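You operate a simulated robot arm through the tools that you are given. There is no shell and no other tool. Be economical: measure what you need, move in short steps, check, and stop when the job is done.

Carry out the task below with a simulated robot arm. There is one attempt and no reset: what you move stays moved.

## Task
Put two of the silver tins from the top of the repair bench on the top of the packing table. Fetch the clean blue filter from the top of the repair bench and set it on the grey cover. Fetch the green head and set it on top of the orange case. Put the silver plate from the top of the repair bench on the top of the work mat. Stack the small carton that says "Relays" from the top of the repair bench on top of the small carton that says "Labels". Put the yellow striped plate on the top of the board bench away on the top of the pump table. Put two of the nuts from the top of the board bench on the top of the small table. Put the brown parcel marked "Repair" from the top of the board bench on the black cover and the brown parcel marked "Spare" on the white cover. Take the orange card and leave it on the top of the orange bench mat. Put the grey filter cartridge from the top of the board bench on the top of the packing table. Any order will do. Set down upright: silver tin, clean blue filter, brown parcel, grey filter cartridge.

It is judged by the outcome, as a careful person would: the job done as asked, and still so three seconds after it is handed in. It fails if anything else is knocked over, pushed out of place, dropped, spilled or broken. Lids that push on must go on centred and level and be pressed home; caps that screw on are set level and turned clockwise until they are tight.

## Robot
A 7-joint arm with a vacuum gripper on a trunk, on a base that drives. Base frame: it is fixed to the floor where the robot stands at the start and does not move with it; the origin is under the middle of the robot, x ahead of it, y to its left, z up; the surface under the hand at the start is at about z = 860. Lengths are in mm, angles in rad, forces in N, time in s.
Its first joint turns from -2.897 to 2.897 rad. Places, roughly: black cover (15x15x2 cm) [0, 2000, 900]; brown parcel [-750, 2000, 1000]; clean blue filter (5x5x7 cm) [700, 0, 900]; green head (9x9x8 cm) [400, 0, 900]; grey cover (15x15x2 cm) [800, 200, 900]; grey filter cartridge (5x5x9 cm) [-800, 1900, 900]; nut (4x3x2 cm) [0, 1800, 900]; orange card (6x10x4 cm) [-800, 1800, 900]; orange case (16x15x3 cm) [-1800, 200, 900]; silver plate (6x6x2 cm) [400, 400, 900]; silver tin (7x7x8 cm) [700, -100, 900]; small carton [750, 750, 1000]; top of the orange bench mat [500, -1500, 900]; top of the packing table [700, -2600, 800]; top of the pump table [-1800, 1800, 800]; top of the small table [-2500, 1900, 800]; top of the work mat [500, -200, 900]; white cover (15x15x2 cm) [-300, 2000, 900]; yellow striped plate (6x6x2 cm) [200, 1800, 900]. Payload 1.06 kg.
Tool frame: the origin (TCP) lies in the middle of the cups' lips, and z points out of the cups. The gripper has 1 cup of 24 mm across, covering 24 by 24 mm (tool x, y); the bellows give 8 mm. With the vacuum on, a cup seals on a smooth face that it is pressed against (1 to 4 N); it does not hold porous or soft things. The pull reaches 23 N.
Orientation is told as [roll, pitch, yaw] about the base's x, y, z axes, in that order, counted from this pose: with the cups facing straight down, the tool's x points along the base's -x, its y along +y and its z along -z.

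## Interface
- The arm moves only by the tool play_rows. Its argument "series" is a list of rows, each a list of 3 entries, a list of its own where there are three numbers: the vacuum: 1 switches it on, 0 off, then the shift along the tool's x, y, z in units of 250 mm (1.0 is 250 mm), then the turn, a rotation vector about the tool's x, y, z in units of 45 degrees (1.0 is 45 degrees). In form: [[vac, [dx, dy, dz], [ax, ay, az]], ...]. A call has 1 to 8 rows; each row is the pose to reach, as a shift and turn from the pose commanded when the call began, along the tool's axes at that moment. A call with a number of a shift or a turn outside -1 to 1 is refused whole. Rows are played at 5 a second. More than 50 mm and 0.15 rad between two rows, or a gripper value outside its range, and nothing of the call is played. A pose out of reach is approached as far as the arm can. The call stops where the force on the tool passes 40 N (or 10 N more than at its start, if that is more) or the arm is blocked; 0.2 s more then pass. The pull builds up within a second once a cup has sealed. Time passes only in rows, and 0.2 s behind the last, so rows that repeat a pose give it time. The reply holds the time, the measured pose of the TCP, the force on the tool along the base axes and the pull of the vacuum, in the units named above and with some noise, with the torque about the TCP (base axes, N m) and any sound that the robot's microphone picked up, and new pictures: "pictures" is both (left out), scene, wrist or none.
- Cameras (640 x 400 px; columns grow to the right, rows downward): "scene" is now at [177.1, 209.8, 1470.5]; the picture's right is [0.00, -1.00, 0.00], its down [-0.74, -0.00, -0.67] and it looks along [0.67, 0.00, -0.74] (base axes); focal length 284 px, centre (320, 200). "wrist" rides on the gripper at [78, 19, -96] in the tool frame; the picture's right is [-0.24, 0.97, 0.00], its down [-0.71, -0.17, -0.69] and it looks along [-0.67, -0.16, 0.73] (tool axes); focal length 243 px, centre (320, 200). There is no depth. A picture from a camera that has moved, and an enlarged one, comes with that camera's place and axes in the base frame and with its lens.
- drive_base(legs): drives the robot by 1 to 6 legs, each [ahead, left, turn to the left] in mm, mm and rad, along the robot's own axes; the way and the turn of a leg run together, so that a leg with both is an arc; at most 1500 mm and 3.142 rad a leg. The arm and the cameras ride along, it lands a little off, and it stops where it bumps. It gives what a move gives, and a new picture of the scene camera.
- turn_head(pan, tilt): turns the head with the scene camera to pan (to the left, within 2.094 rad either way) and tilt (down, from -0.506 to 1.204), counted from straight ahead of the robot. It gives what a move gives, and a new picture of the scene camera.
- enlarge(camera, box): a new picture of the part [left, top, right, bottom] of that camera's present view, enlarged. No time passes.
- hand_in(): hands the job in; it is judged then, once.

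Work in short steps. Places have to be worked out from the pictures, the camera data and where the tool is seen: move nearer, look again, correct. Check each grasp and each placing, and mend what went wrong. You have 588 turns and 360 pictures in all, those below and enlarged ones among them. Switch the vacuum off and draw the arm clear of the work before you hand the job in, unless the task says otherwise; then end with one line.

The tools are called after "Call:" as a command line: name --argument value ..., lists and objects as JSON in quotes. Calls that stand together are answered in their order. play_rows: Moves the arm, as the interface text tells. Its arguments: {"type":"object","properties":{"series":{"type":"array"},"pictures":{"type":"string","enum":["both","scene","wrist","none"]}},"required":["series"]} The other tools are called the same way: drive_base (legs) drives the base; turn_head (pan, tilt) turns the head that bears the scene camera; enlarge (camera, box) takes an enlarged picture of a part of a camera's view; hand_in () hands the job in.

At the start:

```text
time: 0.0
eef_pos: [559.5, 130.0, 1207.4]
tool_rot: [0.0, 0.0, -0.001]
ft_force: [0.4, 0.2, -0.7]
moment: [-0.01, 0.0, -0.02]
pull: 0.0
robot x, y, heading: [-0.2, 1.5, 0.001]
head pan, tilt: [0.003, 0.838]
```

scene: 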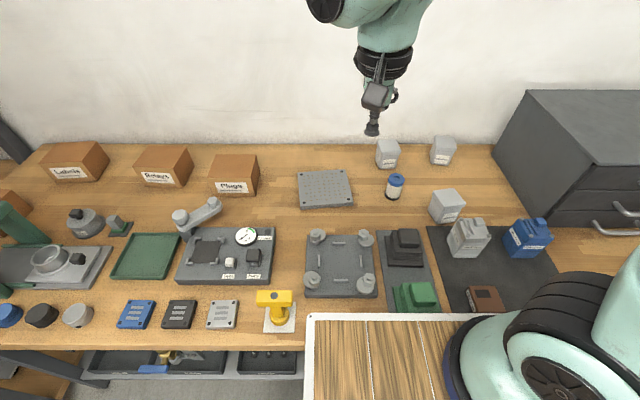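
wrist: 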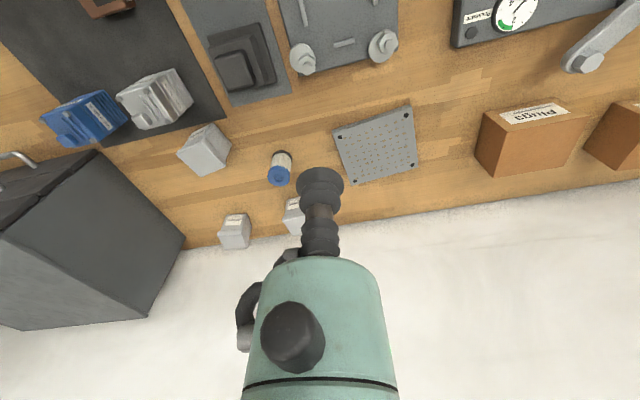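

I'll look around first: enlarging the right side of the bench, then tilting the head down to see the tray-like thing on the robot.

Call:
enlarge --camera "scene" --box '[360, 120, 560, 320]'

Call:
enlarge --camera "scene" --box '[0, 120, 320, 340]'

Call:
turn_head --pan 0 --tilt 1.2

```text
2.00 times, centred on (460, 220) of scene
camera zoom: at [177.1, 209.8, 1470.5], right [0.0, -1.0, 0.0], down [-0.74, 0.0, -0.67], along [0.67, 0.0, -0.74], focal length 567 px, centre (40, 160)
```

zoom: 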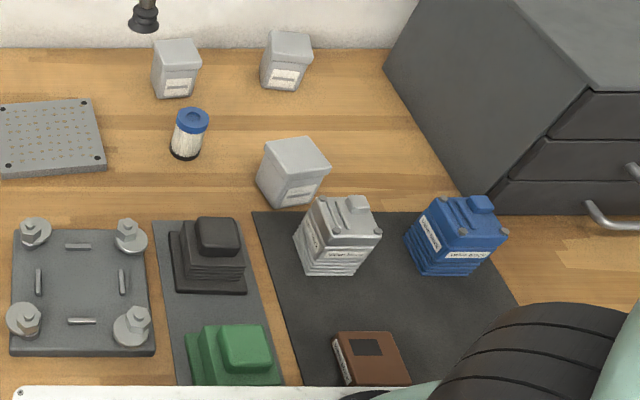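

```text
1.82 times, centred on (160, 230) of scene
camera zoom: at [177.1, 209.8, 1470.5], right [0.0, -1.0, 0.0], down [-0.74, 0.0, -0.67], along [0.67, 0.0, -0.74], focal length 516 px, centre (611, 146)
```

zoom: 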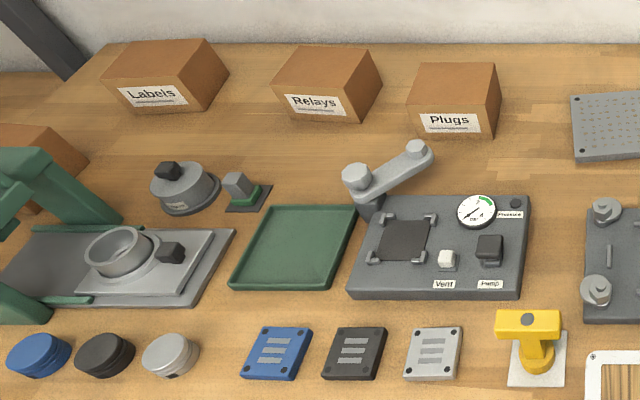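

```text
time: 0.8
eef_pos: [559.2, 130.2, 1207.0]
tool_rot: [0.001, 0.0, 0.0]
ft_force: [0.6, 0.8, -1.3]
moment: [0.01, -0.01, 0.01]
pull: 0.2
robot x, y, heading: [0.1, -0.7, 0.006]
head pan, tilt: [0.0, 1.201]
camera scene: at [154.3, 209.5, 1445.8], right [0.0, -1.0, 0.0], down [-0.93, 0.0, -0.36], along [0.36, 0.0, -0.93], focal length 284 px, centre (320, 200)
```

scene: 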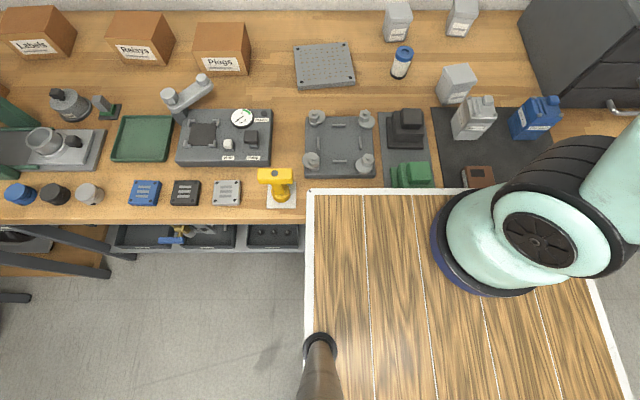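

The robot has a deck in front and under its arm; I'll keep clear of it. Next I look around to see the other stations.

Call:
turn_head --pan 1.2 --tilt 0.3

Call:
turn_head --pan 2.09 --tilt 0.3

Call:
turn_head --pan -1.3 --tilt 0.3

Call:
turn_head --pan -2.09 --tilt 0.3

```text
time: 2.2
eef_pos: [558.7, 130.4, 1207.8]
tool_rot: [-0.002, 0.001, -0.001]
ft_force: [-0.3, 0.3, -0.8]
moment: [0.02, -0.02, -0.03]
pull: 0.1
robot x, y, heading: [2.9, -1.6, -0.003]
head pan, tilt: [1.201, 0.3]
camera scene: at [132.1, 296.5, 1517.8], right [0.93, -0.36, 0.0], down [-0.11, -0.28, -0.96], along [0.35, 0.89, -0.3], focal length 284 px, centre (320, 200)
```

scene: 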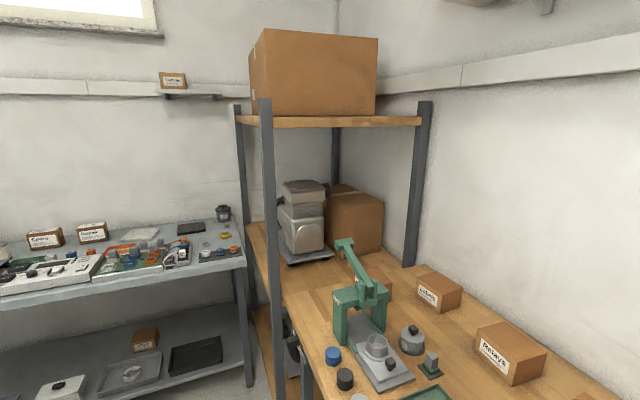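

```text
time: 3.4
eef_pos: [559.2, 130.2, 1207.5]
tool_rot: [-0.001, -0.001, 0.001]
ft_force: [1.2, 0.6, -1.1]
moment: [0.0, 0.01, 0.01]
pull: 0.1
robot x, y, heading: [0.5, -0.5, -0.0]
head pan, tilt: [2.089, 0.3]
camera scene: at [52.1, 290.6, 1517.9], right [0.87, 0.49, 0.0], down [0.15, -0.26, -0.96], along [-0.47, 0.83, -0.3], focal length 284 px, centre (320, 200)
```

scene: 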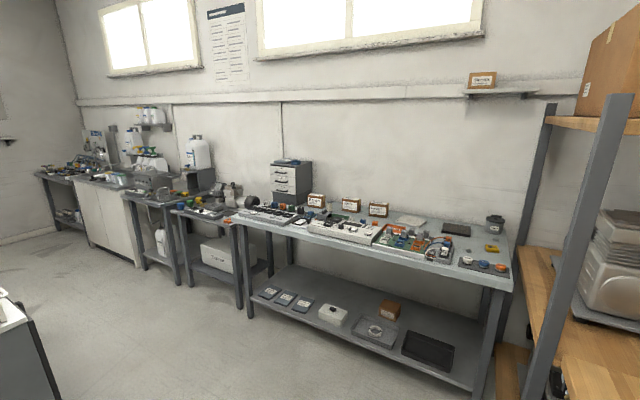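

```text
time: 6.3
eef_pos: [559.7, 131.0, 1207.3]
tool_rot: [-0.001, 0.0, 0.0]
ft_force: [0.1, 0.4, -0.2]
moment: [0.01, 0.01, 0.0]
pull: 0.1
robot x, y, heading: [-2.9, 1.4, 0.006]
head pan, tilt: [-1.3, 0.3]
camera scene: at [123.3, 119.5, 1517.9], right [-0.96, -0.27, 0.0], down [-0.08, 0.28, -0.96], along [0.26, -0.92, -0.3], focal length 284 px, centre (320, 200)
```

scene: 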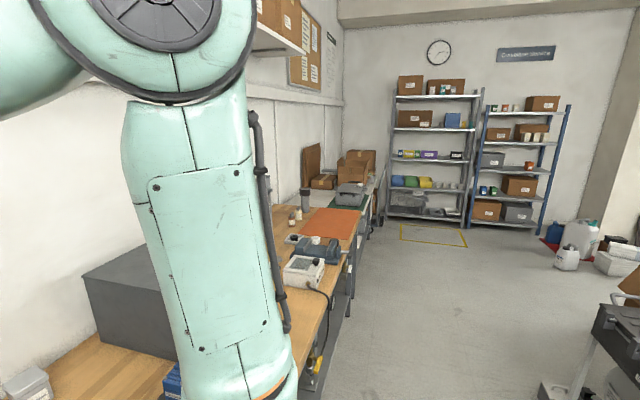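

```text
time: 7.4
eef_pos: [559.8, 130.5, 1208.4]
tool_rot: [0.0, 0.0, 0.0]
ft_force: [1.2, -0.2, 0.0]
moment: [0.01, -0.02, -0.01]
pull: 0.0
robot x, y, heading: [1.0, -0.5, -0.001]
head pan, tilt: [-2.089, 0.3]
camera scene: at [52.1, 128.4, 1517.9], right [-0.87, 0.49, 0.0], down [0.15, 0.26, -0.96], along [-0.47, -0.83, -0.3], focal length 284 px, centre (320, 200)
```

scene: 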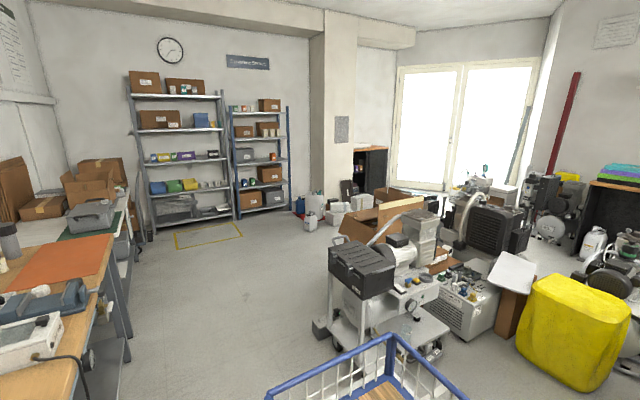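

There is a blue railed cart behind right; I'll tilt down to see whether it belongs to the robot or is an obstacle.

Call:
turn_head --pan -2.09 --tilt 0.9

Call:
turn_head --pan 2.09 --tilt 0.9

```text
time: 8.4
eef_pos: [559.3, 129.5, 1208.4]
tool_rot: [-0.001, 0.001, 0.0]
ft_force: [0.7, -0.4, -0.4]
moment: [-0.04, 0.03, -0.02]
pull: 0.0
robot x, y, heading: [0.2, 0.5, -0.003]
head pan, tilt: [-2.089, 0.901]
camera scene: at [60.9, 143.9, 1465.7], right [-0.87, 0.5, 0.0], down [0.39, 0.68, -0.62], along [-0.31, -0.54, -0.78], focal length 284 px, centre (320, 200)
```

scene: 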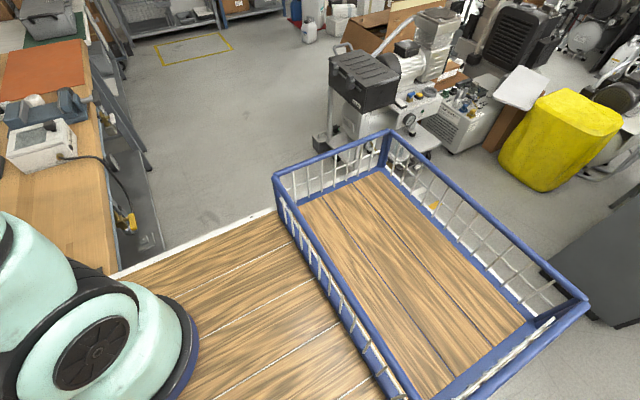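

```text
time: 11.8
eef_pos: [559.3, 130.0, 1207.8]
tool_rot: [0.0, 0.0, 0.0]
ft_force: [0.5, 0.6, 0.1]
moment: [-0.01, 0.0, 0.04]
pull: 0.1
robot x, y, heading: [-1.5, -2.2, 0.001]
head pan, tilt: [2.089, 0.901]
camera scene: at [60.9, 275.1, 1465.6], right [0.87, 0.5, 0.0], down [0.39, -0.68, -0.62], along [-0.31, 0.54, -0.78], focal length 284 px, centre (320, 200)
```

scene: 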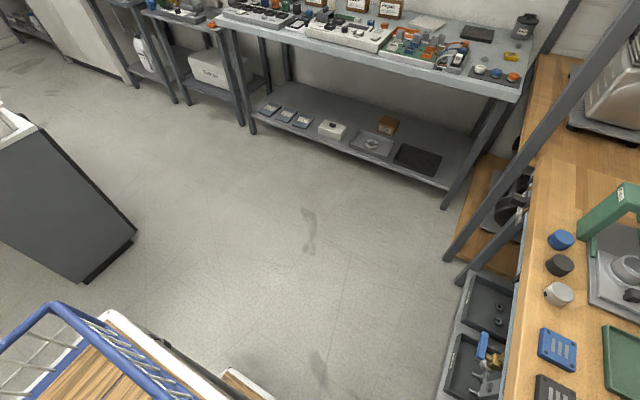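

The robot is itself a cart with a rear basket; deck at about z≈990. Starting with the clean blue filter at about (743, -2); I move above it and turn the head back.

Call:
turn_head --pan 0 --tilt 0.84

Call:
play_rows --series '[[0, [-0.123, -0.088, 0.067], [0, 0, 0]], [0, [-0.245, -0.176, 0.133], [0, 0, 0]], [0, [-0.368, -0.264, 0.2], [0, 0, 0]], [0, [-0.49, -0.352, 0.267], [0, 0, 0]], [0, [-0.613, -0.44, 0.333], [0, 0, 0]], [0, [-0.736, -0.528, 0.4], [0, 0, 0]]]'

```text
time: 13.8
eef_pos: [559.2, 130.9, 1207.1]
tool_rot: [0.002, 0.0, 0.001]
ft_force: [0.3, -0.7, -0.1]
moment: [0.02, 0.0, 0.02]
pull: 0.1
robot x, y, heading: [2.2, 1.1, -0.003]
head pan, tilt: [0.0, 0.84]
camera scene: at [177.0, 209.5, 1470.3], right [0.0, -1.0, 0.0], down [-0.74, 0.0, -0.67], along [0.67, 0.0, -0.74], focal length 284 px, centre (320, 200)
```

scene: 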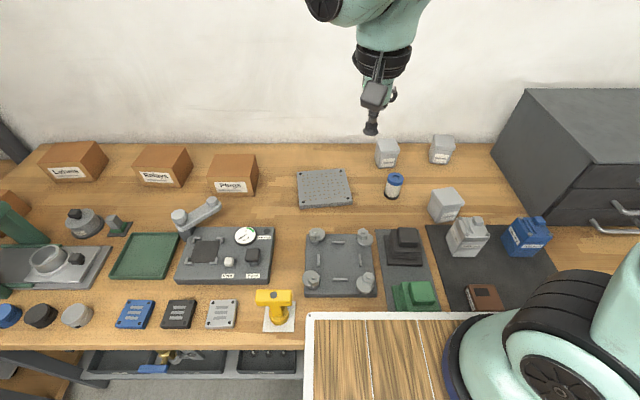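

```text
time: 15.2
eef_pos: [743.3, -3.0, 1108.8]
tool_rot: [-0.001, -0.001, 0.002]
ft_force: [-1.3, -0.7, 0.3]
moment: [0.01, 0.01, 0.02]
pull: 0.0
robot x, y, heading: [-3.8, -1.5, 0.001]
head pan, tilt: [0.0, 0.84]
camera scene: at [176.4, 209.7, 1470.4], right [0.0, -1.0, 0.0], down [-0.74, 0.0, -0.67], along [0.67, 0.0, -0.74], focal length 284 px, centre (320, 200)
camera wrist: at [665.6, 16.9, 1204.3], right [0.23, 0.97, 0.0], down [0.71, -0.17, 0.69], along [0.67, -0.16, -0.73], focal length 243 px, centre (320, 200)
```

scene: 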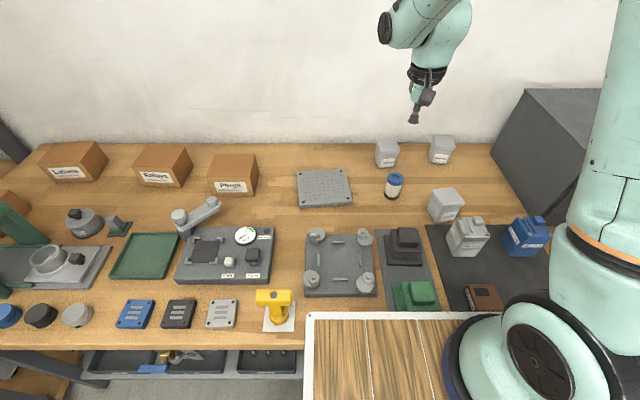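
wrist: 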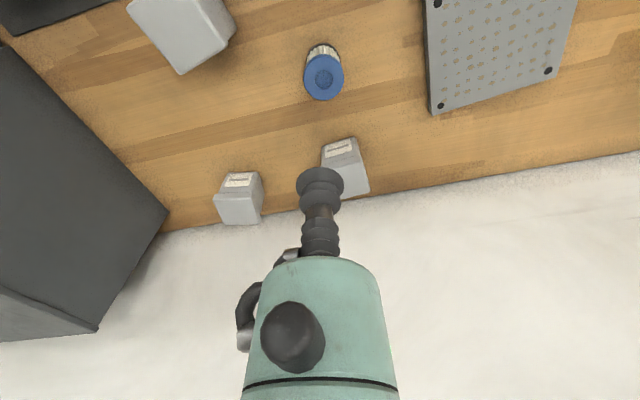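

The filter top appears at about (746, 2, 930). I zoom on it to see the top's shape.

Call:
enlarge --camera "wrist" --box '[270, 30, 380, 120]'

Call:
enlarge --camera "scene" --box '[280, 130, 440, 230]'

```text
4.44 times, centred on (325, 75) of wrist
camera zoom: at [665.6, 16.9, 1204.3], right [0.23, 0.97, 0.0], down [0.71, -0.17, 0.69], along [0.67, -0.16, -0.73], focal length 1078 px, centre (298, 756)
```

zoom: 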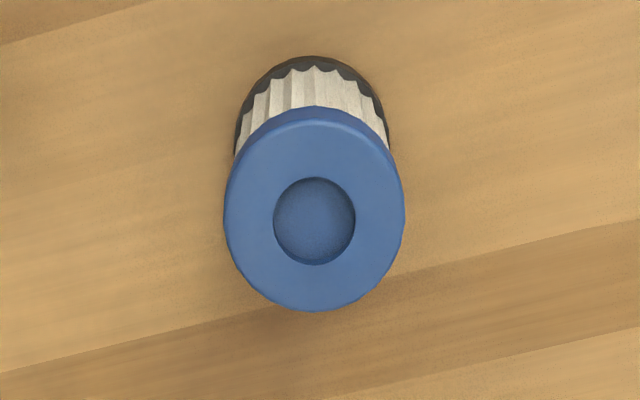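

```text
4.00 times, centred on (360, 180) of scene
camera zoom: at [176.4, 209.7, 1470.4], right [0.0, -1.0, 0.0], down [-0.74, 0.0, -0.67], along [0.67, 0.0, -0.74], focal length 1134 px, centre (160, 280)
```

zoom: 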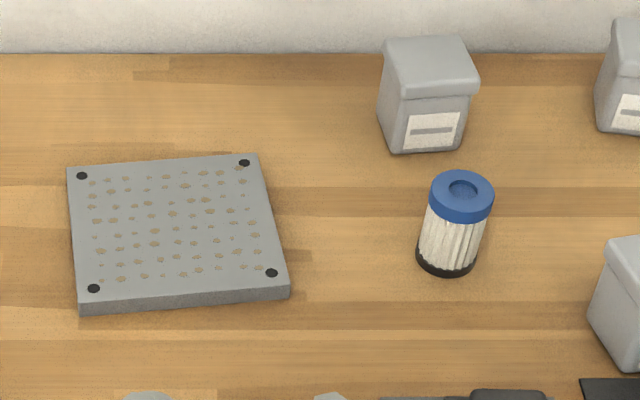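

The recess is about 19 mm across, so the cup must be centred on it. I descend to 40 mm above and re-measure.

Call:
play_rows --series '[[0, [-0.018, 0.012, 0.15], [0, 0, 0]], [0, [-0.018, 0.012, 0.3], [0, 0, 0]], [0, [-0.018, 0.012, 0.45], [0, 0, 0]], [0, [-0.018, 0.012, 0.548], [0, 0, 0]], [0, [-0.018, 0.012, 0.548], [0, 0, 0]]]' --pictures "wrist"

```text
time: 16.4
eef_pos: [747.0, -0.3, 970.7]
tool_rot: [0.002, -0.001, -0.002]
ft_force: [-0.6, 0.6, 0.7]
moment: [0.0, 0.02, 0.02]
pull: 0.1
robot x, y, heading: [-1.9, 5.6, -0.0]
head pan, tilt: [0.0, 0.84]
camera wrist: at [669.4, 19.5, 1066.9], right [0.23, 0.97, 0.0], down [0.71, -0.17, 0.69], along [0.67, -0.16, -0.73], focal length 243 px, centre (320, 200)
```

wrist: 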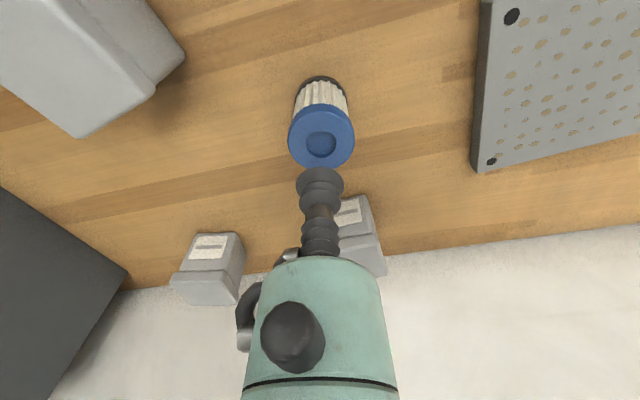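

Well lined up. I go down with the vacuum on to just touch (z≈928) and check the force and pull.

Call:
play_rows --series '[[1, [0.003, 0.002, 0.1], [0, 0, 0]], [1, [0.003, 0.002, 0.15], [0, 0, 0]], [1, [0.003, 0.002, 0.168], [0, 0, 0]], [1, [0.003, 0.002, 0.176], [0, 0, 0]], [1, [0.003, 0.002, 0.176], [0, 0, 0]], [1, [0.003, 0.002, 0.176], [0, 0, 0]]]' --pictures "wrist"

```text
time: 17.8
eef_pos: [746.2, 1.5, 927.1]
tool_rot: [0.0, 0.0, 0.002]
ft_force: [-1.0, -0.3, 6.3]
moment: [-0.01, -0.01, 0.0]
pull: 23.0
robot x, y, heading: [2.4, 0.7, 0.001]
head pan, tilt: [0.0, 0.84]
camera wrist: at [668.5, 21.1, 1022.9], right [0.24, 0.97, 0.0], down [0.71, -0.17, 0.69], along [0.67, -0.16, -0.73], focal length 243 px, centre (320, 200)
```

wrist: 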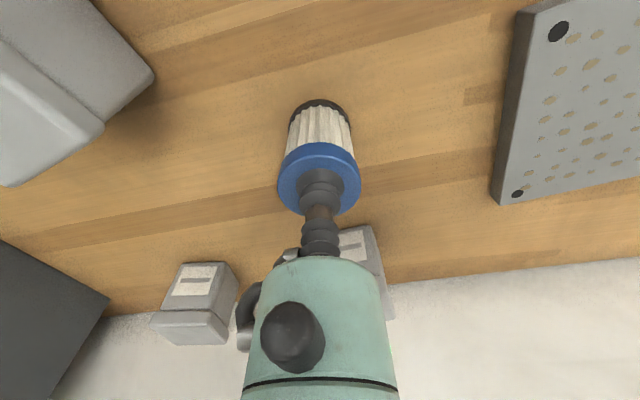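

Sealed with full pull. I lift 60 mm and carry it over to the grey cover's centre at about (758, 200).

Call:
play_rows --series '[[1, [0, 0, -0.08], [0, 0, 0]], [1, [0, 0, -0.24], [0, 0, 0]], [1, [-0.01, 0.16, -0.24], [0, 0, 0]], [1, [-0.02, 0.32, -0.24], [0, 0, 0]], [1, [-0.03, 0.48, -0.24], [0, 0, 0]], [1, [-0.04, 0.64, -0.24], [0, 0, 0]], [1, [-0.048, 0.796, -0.24], [0, 0, 0]], [1, [-0.048, 0.796, -0.24], [0, 0, 0]]]'

```text
time: 19.6
eef_pos: [759.1, 200.7, 986.5]
tool_rot: [0.001, 0.001, 0.001]
ft_force: [-0.6, 0.0, -0.5]
moment: [-0.02, 0.04, -0.01]
pull: 22.8
robot x, y, heading: [0.1, 0.6, -0.002]
head pan, tilt: [0.0, 0.84]
camera scene: at [177.0, 209.5, 1470.3], right [0.0, -1.0, 0.0], down [-0.74, 0.0, -0.67], along [0.67, 0.0, -0.74], focal length 284 px, centre (320, 200)
camera wrist: at [680.9, 220.5, 1083.0], right [0.24, 0.97, 0.0], down [0.71, -0.17, 0.68], along [0.67, -0.16, -0.73], focal length 243 px, centre (320, 200)
```

scene: 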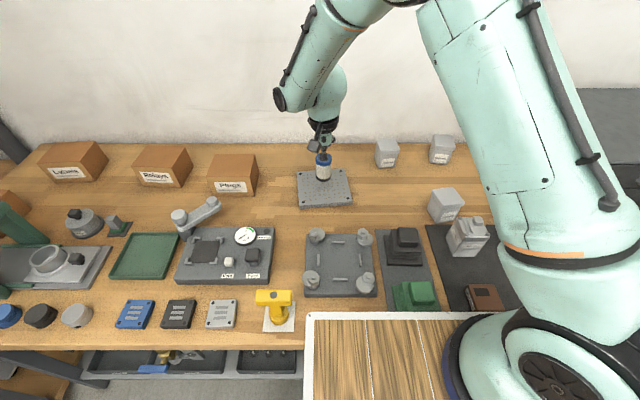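
wrist: 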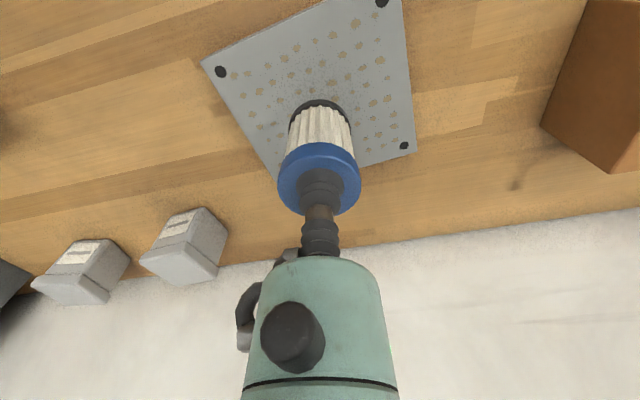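

Centred on the cover within a few mm. I lower gently toward expected contact at TCP z≈947.

Call:
play_rows --series '[[1, [-0.008, -0.01, 0.08], [0, 0, 0]], [1, [-0.008, -0.01, 0.13], [0, 0, 0]], [1, [-0.008, -0.01, 0.15], [0, 0, 0]], [1, [-0.008, -0.01, 0.158], [0, 0, 0]], [1, [-0.008, -0.01, 0.158], [0, 0, 0]]]' --pictures "wrist"

```text
time: 20.8
eef_pos: [760.6, 199.2, 946.6]
tool_rot: [0.001, 0.0, -0.001]
ft_force: [0.8, 0.2, -0.6]
moment: [0.01, 0.01, 0.0]
pull: 22.9
robot x, y, heading: [1.8, -1.0, 0.002]
head pan, tilt: [0.0, 0.84]
camera wrist: at [683.1, 217.7, 1043.2], right [0.24, 0.97, 0.0], down [0.71, -0.17, 0.68], along [0.67, -0.16, -0.73], focal length 243 px, centre (320, 200)
```

wrist: 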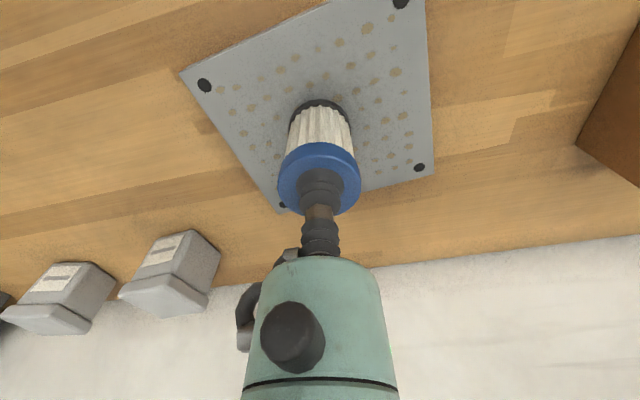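

No contact yet (force −0.6). Lower 4 mm more.

Call:
play_rows --series '[[1, [0, 0, 0.008], [0, 0, 0]], [1, [0, 0, 0.016], [0, 0, 0]], [1, [0, 0, 0.016], [0, 0, 0]]]' --pictures "none"

```text
time: 21.6
eef_pos: [761.3, 197.9, 942.7]
tool_rot: [0.0, 0.0, 0.0]
ft_force: [0.1, -1.3, -0.7]
moment: [-0.01, 0.01, 0.01]
pull: 23.0
robot x, y, heading: [-1.9, -1.2, 0.003]
head pan, tilt: [0.0, 0.84]
```

Still no contact; another 4 mm.

Call:
play_rows --series '[[1, [0, 0, 0.008], [0, 0, 0]], [1, [0, 0, 0.016], [0, 0, 0]], [1, [0, 0, 0.016], [0, 0, 0]]]' --pictures "wrist"

```text
time: 22.4
eef_pos: [761.3, 198.3, 940.6]
tool_rot: [0.002, 0.0, 0.001]
ft_force: [0.9, 1.0, 16.8]
moment: [0.03, 0.0, 0.01]
pull: 22.6
robot x, y, heading: [-2.2, -1.1, 0.002]
head pan, tilt: [0.0, 0.84]
camera wrist: at [682.7, 217.6, 1036.1], right [0.23, 0.97, 0.0], down [0.71, -0.17, 0.69], along [0.67, -0.16, -0.73], focal length 243 px, centre (320, 200)
```

wrist: 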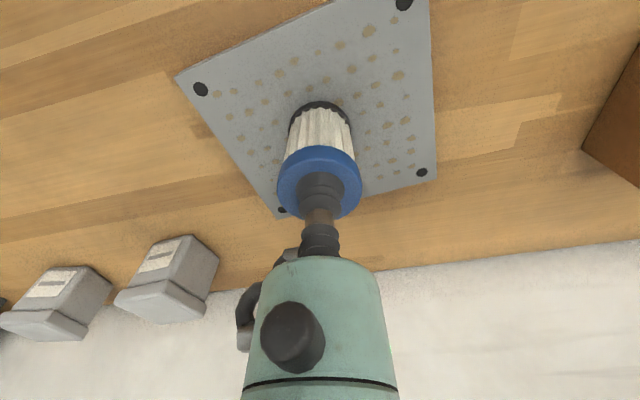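

Contact made (17 N). I ease up 1.5 mm, release the vacuum, wait, and rise.

Call:
play_rows --series '[[1, [0, 0, -0.005], [0, 0, 0]], [0, [0, 0, -0.005], [0, 0, 0]], [0, [0, 0, -0.005], [0, 0, 0]], [0, [0, 0, -0.005], [0, 0, 0]], [0, [0, 0, -0.02], [0, 0, 0]], [0, [0, 0, -0.08], [0, 0, 0]], [0, [0, 0, -0.25], [0, 0, 0]], [0, [0, 0, -0.4], [0, 0, 0]]]'

```text
time: 24.2
eef_pos: [761.3, 198.2, 1039.3]
tool_rot: [0.001, 0.0, -0.002]
ft_force: [0.7, 1.0, -0.1]
moment: [-0.05, 0.04, -0.01]
pull: 0.0
robot x, y, heading: [0.7, 0.0, -0.003]
head pan, tilt: [0.0, 0.84]
camera scene: at [177.3, 209.7, 1470.3], right [0.0, -1.0, 0.0], down [-0.74, 0.0, -0.67], along [0.67, 0.0, -0.74], focal length 284 px, centre (320, 200)
camera wrist: at [682.7, 217.2, 1135.1], right [0.24, 0.97, 0.0], down [0.71, -0.17, 0.68], along [0.67, -0.16, -0.73], focal length 243 px, centre (320, 200)
```

scene: 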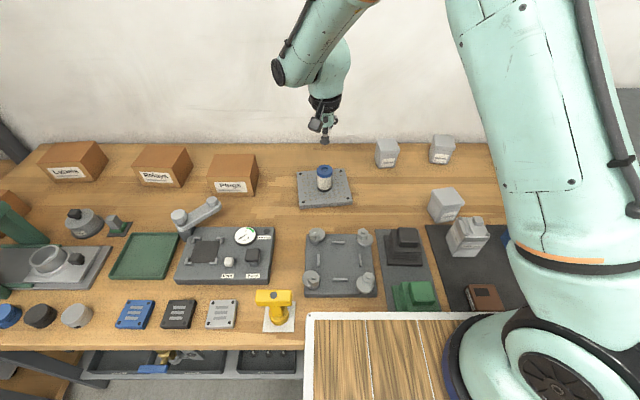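
wrist: 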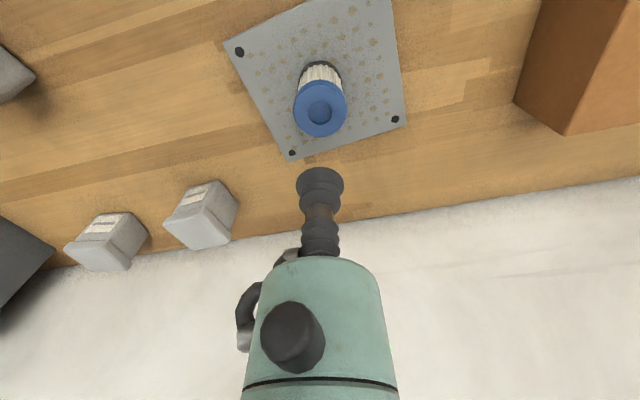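

Filter stands on the cover. Next the silver plate at about (401, 417): I move there in two steps at height ~1080.

Call:
play_rows --series '[[0, [0.12, 0.073, -0.06], [0, 0, 0]], [0, [0.24, 0.146, -0.12], [0, 0, 0]], [0, [0.36, 0.22, -0.16], [0, 0, 0]], [0, [0.48, 0.293, -0.16], [0, 0, 0]], [0, [0.6, 0.366, -0.16], [0, 0, 0]], [0, [0.72, 0.44, -0.16], [0, 0, 0]]]' --pictures "none"

Call:
play_rows --series '[[0, [0.12, 0.073, 0], [0, 0, 0]], [0, [0.24, 0.146, 0], [0, 0, 0]], [0, [0.36, 0.22, 0], [0, 0, 0]], [0, [0.48, 0.293, 0], [0, 0, 0]], [0, [0.6, 0.366, 0.1], [0, 0, 0]], [0, [0.72, 0.44, 0.2], [0, 0, 0]]]'

Call:
enlarge --camera "scene" --box '[110, 280, 310, 340]'

```text
time: 25.6
eef_pos: [580.5, 307.4, 1079.9]
tool_rot: [0.0, 0.0, -0.002]
ft_force: [-0.1, 0.3, 0.4]
moment: [0.01, 0.03, 0.01]
pull: 0.0
robot x, y, heading: [-1.8, 2.1, -0.002]
head pan, tilt: [0.0, 0.84]
```

```text
time: 27.0
eef_pos: [400.8, 418.2, 1031.3]
tool_rot: [0.001, -0.002, -0.004]
ft_force: [0.1, -0.3, 0.2]
moment: [-0.01, -0.03, -0.01]
pull: 0.0
robot x, y, heading: [-2.6, 0.4, -0.005]
head pan, tilt: [0.0, 0.84]
camera scene: at [177.3, 209.1, 1470.3], right [0.0, -1.0, 0.0], down [-0.74, 0.0, -0.67], along [0.67, 0.0, -0.74], focal length 284 px, centre (320, 200)
camera wrist: at [322.5, 437.5, 1126.4], right [0.24, 0.97, 0.0], down [0.71, -0.17, 0.69], along [0.67, -0.16, -0.73], focal length 243 px, centre (320, 200)
```

scene: 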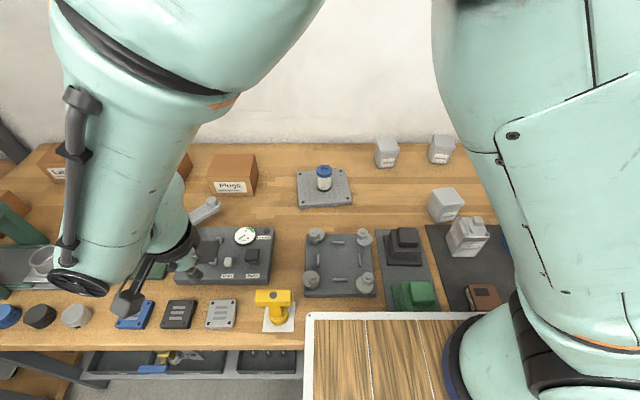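
wrist: 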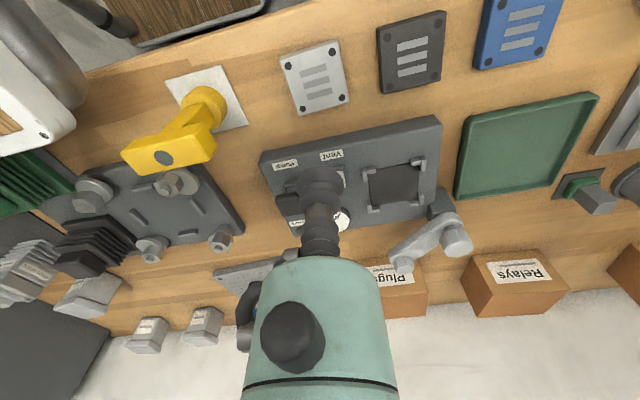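

```text
3.20 times, centred on (210, 310) of scene
camera zoom: at [177.3, 209.1, 1470.3], right [0.0, -1.0, 0.0], down [-0.74, 0.0, -0.67], along [0.67, 0.0, -0.74], focal length 907 px, centre (672, -152)
```

zoom: 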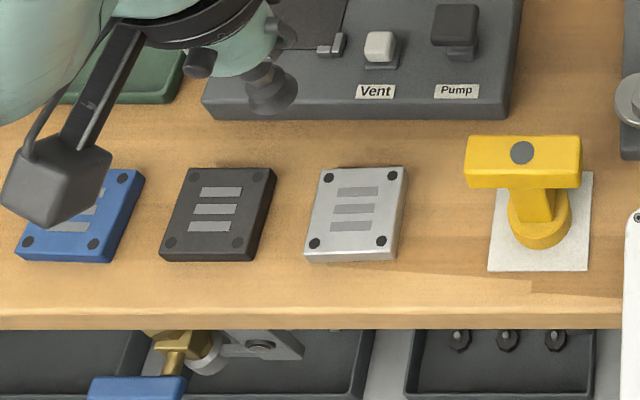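

Plate centre computed at (394, 415), top ≈ 877. I descend to 40 mm above it.

Call:
play_rows --series '[[0, [0.026, -0.012, 0.15], [0, 0, 0]], [0, [0.026, -0.012, 0.3], [0, 0, 0]], [0, [0.026, -0.012, 0.456], [0, 0, 0]], [0, [0.026, -0.012, 0.456], [0, 0, 0]]]' --pictures "wrist"

Call:
enlarge --camera "wrist" --box '[240, 60, 400, 200]'

```text
time: 28.0
eef_pos: [394.0, 414.3, 915.3]
tool_rot: [0.002, 0.002, 0.002]
ft_force: [-1.1, -0.6, -0.1]
moment: [0.01, -0.03, -0.01]
pull: 0.1
robot x, y, heading: [-0.9, 2.9, -0.003]
head pan, tilt: [0.0, 0.84]
camera wrist: at [316.4, 434.2, 1011.1], right [0.24, 0.97, 0.0], down [0.71, -0.17, 0.69], along [0.67, -0.16, -0.73], focal length 243 px, centre (320, 200)
```

wrist: 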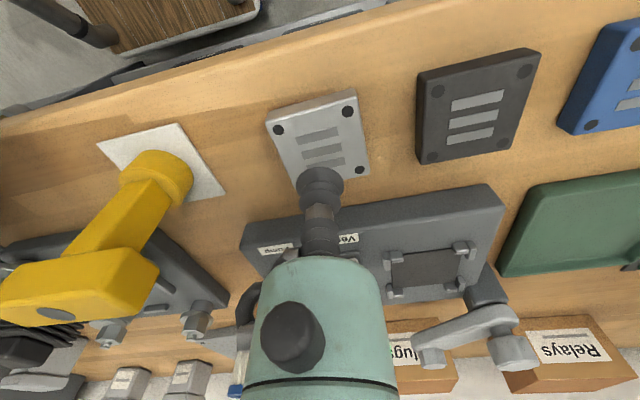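

```text
2.86 times, centred on (320, 130) of wrist
camera zoom: at [316.4, 434.2, 1011.1], right [0.24, 0.97, 0.0], down [0.71, -0.17, 0.69], along [0.67, -0.16, -0.73], focal length 693 px, centre (320, 400)
```

zoom: 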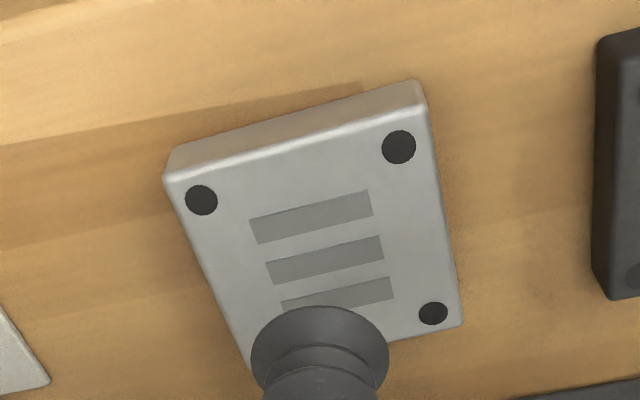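

Middle strip centre at about (398, 415). I lower with vacuum on to z≈877 and read the force.

Call:
play_rows --series '[[1, [-0.016, 0.002, 0.08], [0, 0, 0]], [1, [-0.016, 0.002, 0.14], [0, 0, 0]], [1, [-0.016, 0.002, 0.156], [0, 0, 0]], [1, [-0.016, 0.002, 0.156], [0, 0, 0]], [1, [-0.016, 0.002, 0.156], [0, 0, 0]]]' --pictures "none"

```text
time: 29.2
eef_pos: [398.2, 415.7, 876.2]
tool_rot: [-0.001, -0.001, 0.0]
ft_force: [0.1, 0.9, 1.2]
moment: [-0.03, 0.01, 0.01]
pull: 22.3
robot x, y, heading: [-1.2, 0.5, 0.005]
head pan, tilt: [0.0, 0.84]
```

Sealed (pull 22). I lift to z≈1080, then back the robot 150 mm so the mat and the green head are comfortably in reach.

Call:
play_rows --series '[[1, [0, 0, -0.1], [0, 0, 0]], [1, [0, 0, -0.3], [0, 0, 0]], [1, [0, 0, -0.5], [0, 0, 0]], [1, [0, 0, -0.7], [0, 0, 0]], [1, [0, 0, -0.84], [0, 0, 0]]]' --pictures "wrist"

Call:
drive_base --legs '[[-150, 0, 0]]'

```text
time: 30.4
eef_pos: [396.5, 414.7, 1086.2]
tool_rot: [-0.002, 0.001, 0.0]
ft_force: [-0.1, 0.7, -0.6]
moment: [-0.01, 0.01, 0.01]
pull: 22.8
robot x, y, heading: [-1.6, -1.7, 0.008]
head pan, tilt: [0.0, 0.84]
camera wrist: at [319.4, 434.8, 1183.1], right [0.24, 0.97, 0.0], down [0.71, -0.17, 0.68], along [0.67, -0.16, -0.73], focal length 243 px, centre (320, 200)
```

wrist: 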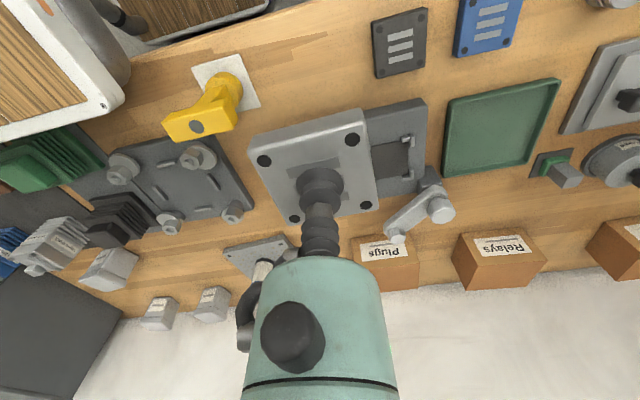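

```text
time: 31.8
eef_pos: [246.0, 416.2, 1087.2]
tool_rot: [0.0, 0.0, 0.001]
ft_force: [0.6, 0.0, -1.1]
moment: [0.0, 0.03, -0.01]
pull: 23.0
robot x, y, heading: [-150.2, -2.4, 0.001]
head pan, tilt: [0.0, 0.84]
camera scene: at [27.1, 209.7, 1470.3], right [0.0, -1.0, 0.0], down [-0.74, 0.0, -0.67], along [0.67, 0.0, -0.74], focal length 284 px, centre (320, 200)
```

scene: 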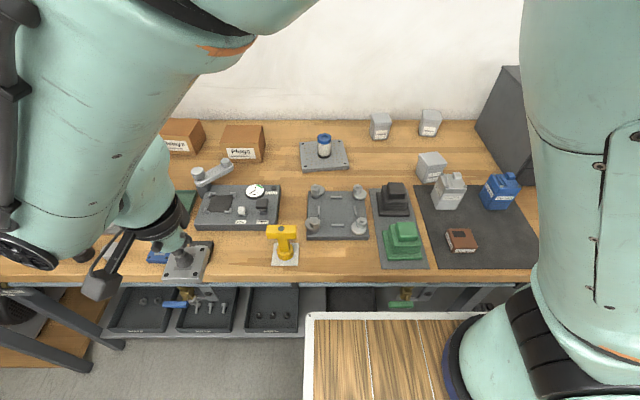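

Good view: a free patch on the mat lies at about (450, −250). I carry the plate there in three stages at z≈1087.

Call:
play_rows --series '[[1, [-0.136, -0.11, 0], [0, 0, 0]], [1, [-0.272, -0.22, 0], [0, 0, 0]], [1, [-0.408, -0.33, 0], [0, 0, 0]], [1, [-0.544, -0.44, 0], [0, 0, 0]], [1, [-0.68, -0.55, 0], [0, 0, 0]], [1, [-0.816, -0.664, 0], [0, 0, 0]]]' --pictures "none"

Call:
play_rows --series '[[1, [0, -0.17, 0], [0, 0, 0]], [1, [0, -0.34, 0], [0, 0, 0]], [1, [0, -0.51, 0], [0, 0, 0]], [1, [0, -0.68, 0], [0, 0, 0]], [1, [0, -0.84, 0], [0, 0, 0]], [1, [0, -1, 0], [0, 0, 0]]]' --pictures "none"

Call:
play_rows --series '[[1, [0, -0.17, 0], [0, 0, 0]], [1, [0, -0.34, 0], [0, 0, 0]], [1, [0, -0.51, 0], [0, 0, 0]], [1, [0, -0.68, 0], [0, 0, 0]], [1, [0, -0.84, 0], [0, 0, 0]], [1, [0, -1, 0], [0, 0, 0]], [1, [0, -1, 0], [0, 0, 0]]]'

```text
time: 33.2
eef_pos: [451.1, 249.7, 1088.0]
tool_rot: [0.0, 0.001, 0.002]
ft_force: [0.2, -0.6, -2.1]
moment: [-0.04, -0.01, 0.01]
pull: 23.2
robot x, y, heading: [-152.6, 2.0, 0.005]
head pan, tilt: [0.0, 0.84]
```

```text
time: 34.6
eef_pos: [452.4, 0.6, 1086.8]
tool_rot: [-0.001, -0.001, 0.0]
ft_force: [-0.2, -0.5, -2.2]
moment: [0.0, -0.01, -0.01]
pull: 22.9
robot x, y, heading: [-152.9, -0.7, 0.002]
head pan, tilt: [0.0, 0.84]
```

```text
time: 36.2
eef_pos: [451.1, -251.5, 1086.4]
tool_rot: [0.001, 0.0, 0.001]
ft_force: [-0.1, 0.1, -0.5]
moment: [0.0, -0.01, -0.02]
pull: 23.1
robot x, y, heading: [-150.3, -0.8, 0.006]
head pan, tilt: [0.0, 0.84]
camera scene: at [27.2, 209.6, 1470.3], right [0.0, -1.0, 0.0], down [-0.74, 0.0, -0.67], along [0.67, 0.0, -0.74], focal length 284 px, centre (320, 200)
camera wrist: at [373.3, -232.0, 1182.8], right [0.23, 0.97, 0.0], down [0.71, -0.17, 0.69], along [0.67, -0.16, -0.73], focal length 243 px, centre (320, 200)
```

scene: 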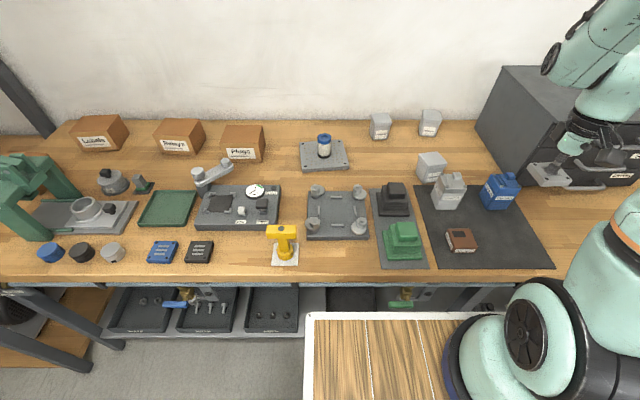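
wrist: 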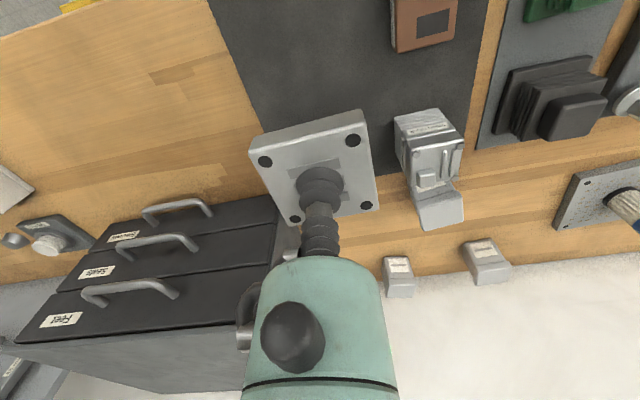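

Over the mat. I lower to ~z 890 and check the surroundings before final contact.

Call:
play_rows --series '[[1, [0, 0, 0.19], [0, 0, 0]], [1, [0, 0, 0.38], [0, 0, 0]], [1, [0, 0, 0.57], [0, 0, 0]], [1, [0, 0, 0.73], [0, 0, 0]], [1, [0, 0, 0.78], [0, 0, 0]], [1, [0, 0, 0.78], [0, 0, 0]]]'

```text
time: 37.6
eef_pos: [451.9, -250.2, 891.1]
tool_rot: [-0.001, 0.0, 0.002]
ft_force: [0.1, -0.5, -0.6]
moment: [-0.01, 0.02, 0.01]
pull: 22.7
robot x, y, heading: [-149.4, -3.6, 0.003]
head pan, tilt: [0.0, 0.84]
camera scene: at [27.1, 209.6, 1470.3], right [0.0, -1.0, 0.0], down [-0.74, 0.0, -0.67], along [0.67, 0.0, -0.74], focal length 284 px, centre (320, 200)
camera wrist: at [373.9, -230.9, 987.2], right [0.23, 0.97, 0.0], down [0.71, -0.17, 0.69], along [0.67, -0.16, -0.73], focal length 243 px, centre (320, 200)
```

scene: 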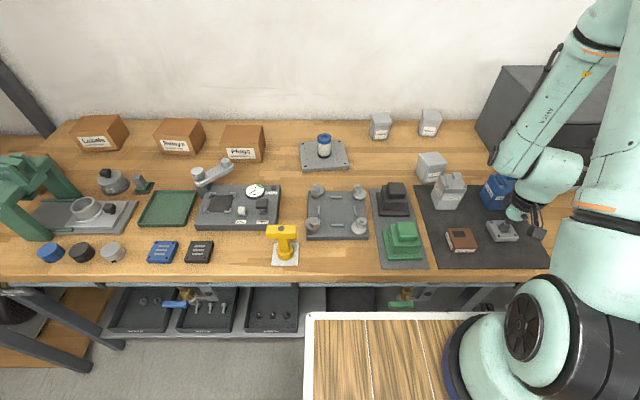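
wrist: 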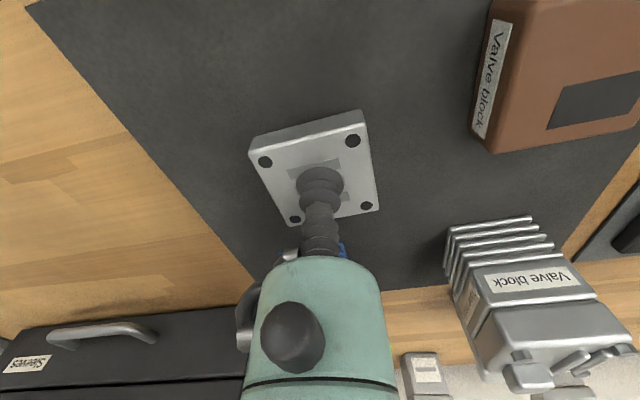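

Clear all round. Lower stepwise to contact.

Call:
play_rows --series '[[1, [0, 0, 0.02], [0, 0, 0]], [1, [0, 0, 0.036], [0, 0, 0]], [1, [0, 0, 0.044], [0, 0, 0]], [1, [0, 0, 0.044], [0, 0, 0]]]' --pictures "none"

```text
time: 38.6
eef_pos: [452.3, -250.0, 881.5]
tool_rot: [0.001, 0.0, 0.001]
ft_force: [0.5, -0.3, -1.8]
moment: [-0.01, 0.01, 0.0]
pull: 22.7
robot x, y, heading: [-151.4, 1.8, 0.001]
head pan, tilt: [0.0, 0.84]
```

Call:
play_rows --series '[[1, [0, 0, 0.006], [0, 0, 0]], [1, [0, 0, 0.012], [0, 0, 0]], [1, [0, 0, 0.012], [0, 0, 0]]]' --pictures "none"

```text
time: 39.4
eef_pos: [452.0, -250.4, 878.2]
tool_rot: [0.0, 0.0, 0.002]
ft_force: [1.2, -0.6, 9.0]
moment: [-0.01, 0.01, 0.0]
pull: 22.6
robot x, y, heading: [-151.7, 1.6, 0.005]
head pan, tilt: [0.0, 0.84]
```

Contact (9 N). Release and rise.

Call:
play_rows --series '[[0, [0, 0, -0.003], [0, 0, 0]], [0, [0, 0, -0.003], [0, 0, 0]], [0, [0, 0, -0.003], [0, 0, 0]], [0, [0, 0, -0.02], [0, 0, 0]], [0, [0, 0, -0.08], [0, 0, 0]], [0, [0, 0, -0.25], [0, 0, 0]], [0, [0, 0, -0.44], [0, 0, 0]], [0, [0, 0, -0.6], [0, 0, 0]]]'

Call:
enlarge --camera "scene" --box '[360, 160, 560, 285]'

```text
time: 41.2
eef_pos: [452.9, -249.8, 1028.8]
tool_rot: [-0.002, -0.001, 0.001]
ft_force: [0.5, 0.2, 0.3]
moment: [0.02, 0.02, -0.01]
pull: 0.1
robot x, y, heading: [-147.3, -1.2, 0.001]
head pan, tilt: [0.0, 0.84]
camera scene: at [27.6, 209.4, 1470.3], right [0.0, -1.0, 0.0], down [-0.74, 0.0, -0.67], along [0.67, 0.0, -0.74], focal length 284 px, centre (320, 200)
camera wrist: at [374.5, -230.4, 1124.6], right [0.23, 0.97, 0.0], down [0.71, -0.17, 0.68], along [0.67, -0.16, -0.73], focal length 243 px, centre (320, 200)
```

scene: 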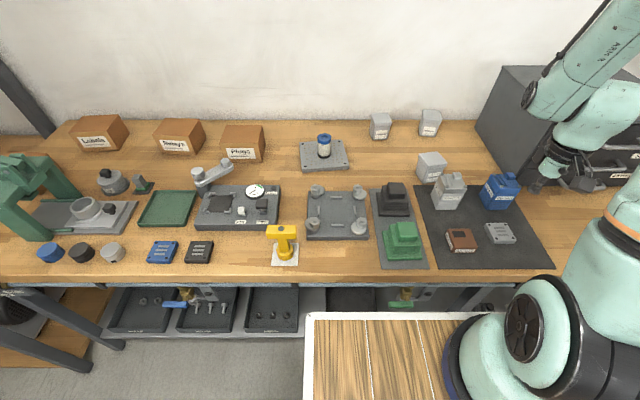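
wrist: 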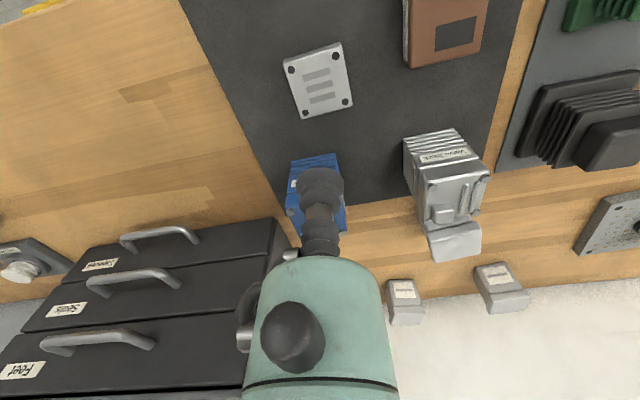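

```text
3.20 times, centred on (460, 222) of scene
camera zoom: at [27.6, 209.4, 1470.3], right [0.0, -1.0, 0.0], down [-0.74, 0.0, -0.67], along [0.67, 0.0, -0.74], focal length 907 px, centre (-128, 128)
```

zoom: 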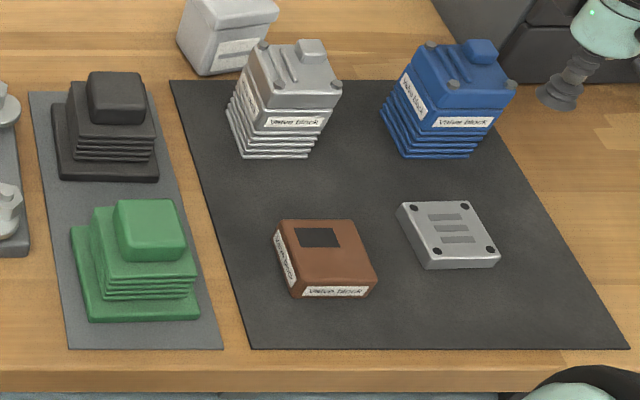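

Plate is on the mat. Next, Relays onto Labels: I raise the arm and drive 700 mm left and 100 mm ahead.

Call:
play_rows --series '[[0, [0, 0.15, -0.15], [0, 0, 0]], [0, [0, 0.3, -0.3], [0, 0, 0]], [0, [0, 0.48, -0.4], [0, 0, 0]], [0, [0, 0.66, -0.4], [0, 0, 0]], [0, [0, 0.84, -0.4], [0, 0, 0]], [0, [0, 1, -0.4], [0, 0, 0]]]' --pictures "none"

Call:
drive_base --legs '[[100, 700, 0]]'

Call:
enlarge --camera "scene" --box '[160, 110, 420, 240]'

```text
refused: row 1 steps farther than a row can; nothing moved
```

```text
time: 45.0
eef_pos: [551.5, 453.2, 1028.6]
tool_rot: [0.0, 0.0, 0.003]
ft_force: [-0.5, -0.1, 0.3]
moment: [-0.01, 0.01, 0.01]
pull: 0.1
robot x, y, heading: [-50.5, 701.6, 0.004]
head pan, tilt: [0.0, 0.84]
camera scene: at [125.5, 912.2, 1470.3], right [0.0, -1.0, 0.0], down [-0.74, 0.0, -0.67], along [0.67, 0.0, -0.74], focal length 284 px, centre (320, 200)
```

scene: 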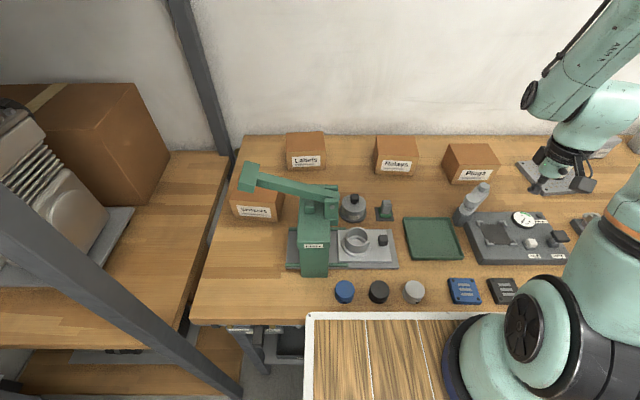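

```text
2.46 times, centred on (290, 175) of scene
camera zoom: at [125.5, 912.2, 1470.3], right [0.0, -1.0, 0.0], down [-0.74, 0.0, -0.67], along [0.67, 0.0, -0.74], focal length 698 px, centre (394, 262)
```

zoom: 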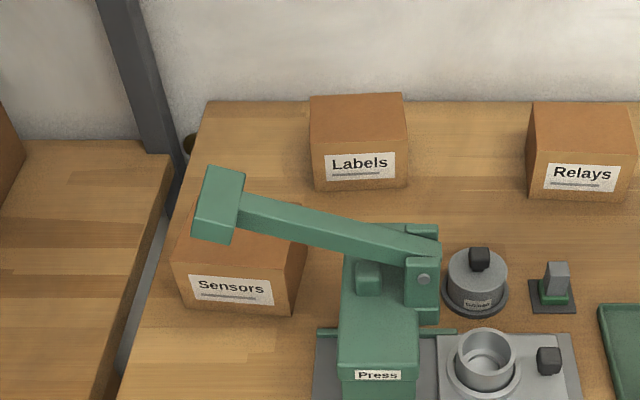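

Nothing was disturbed; Relays carton top centre ≈(837, 676, 935), Labels ≈(849, 956, 935). I move above Relays.

Call:
play_rows --series '[[0, [0, 0, -0.16], [0, 0, 0]], [0, [-0.14, 0.1, -0.16], [0, 0, 0]], [0, [-0.28, 0.22, -0.16], [0, 0, 0]], [0, [-0.42, 0.33, -0.16], [0, 0, 0]], [0, [-0.58, 0.44, -0.16], [0, 0, 0]]]' --pictures "none"

Call:
play_rows --series '[[0, [-0.14, 0.11, 0], [0, 0, 0]], [0, [-0.28, 0.22, 0], [0, 0, 0]], [0, [-0.42, 0.33, 0], [0, 0, 0]], [0, [-0.56, 0.45, 0.1], [0, 0, 0]], [0, [-0.56, 0.45, 0.2], [0, 0, 0]]]'

```text
time: 46.2
eef_pos: [695.4, 564.3, 1067.9]
tool_rot: [0.001, 0.0, 0.003]
ft_force: [-0.5, -0.1, 0.7]
moment: [0.04, -0.01, -0.02]
pull: 0.0
robot x, y, heading: [-52.8, 698.7, 0.002]
head pan, tilt: [0.0, 0.84]
```

```text
refused: row 4 steps farther than a row can; nothing moved
```

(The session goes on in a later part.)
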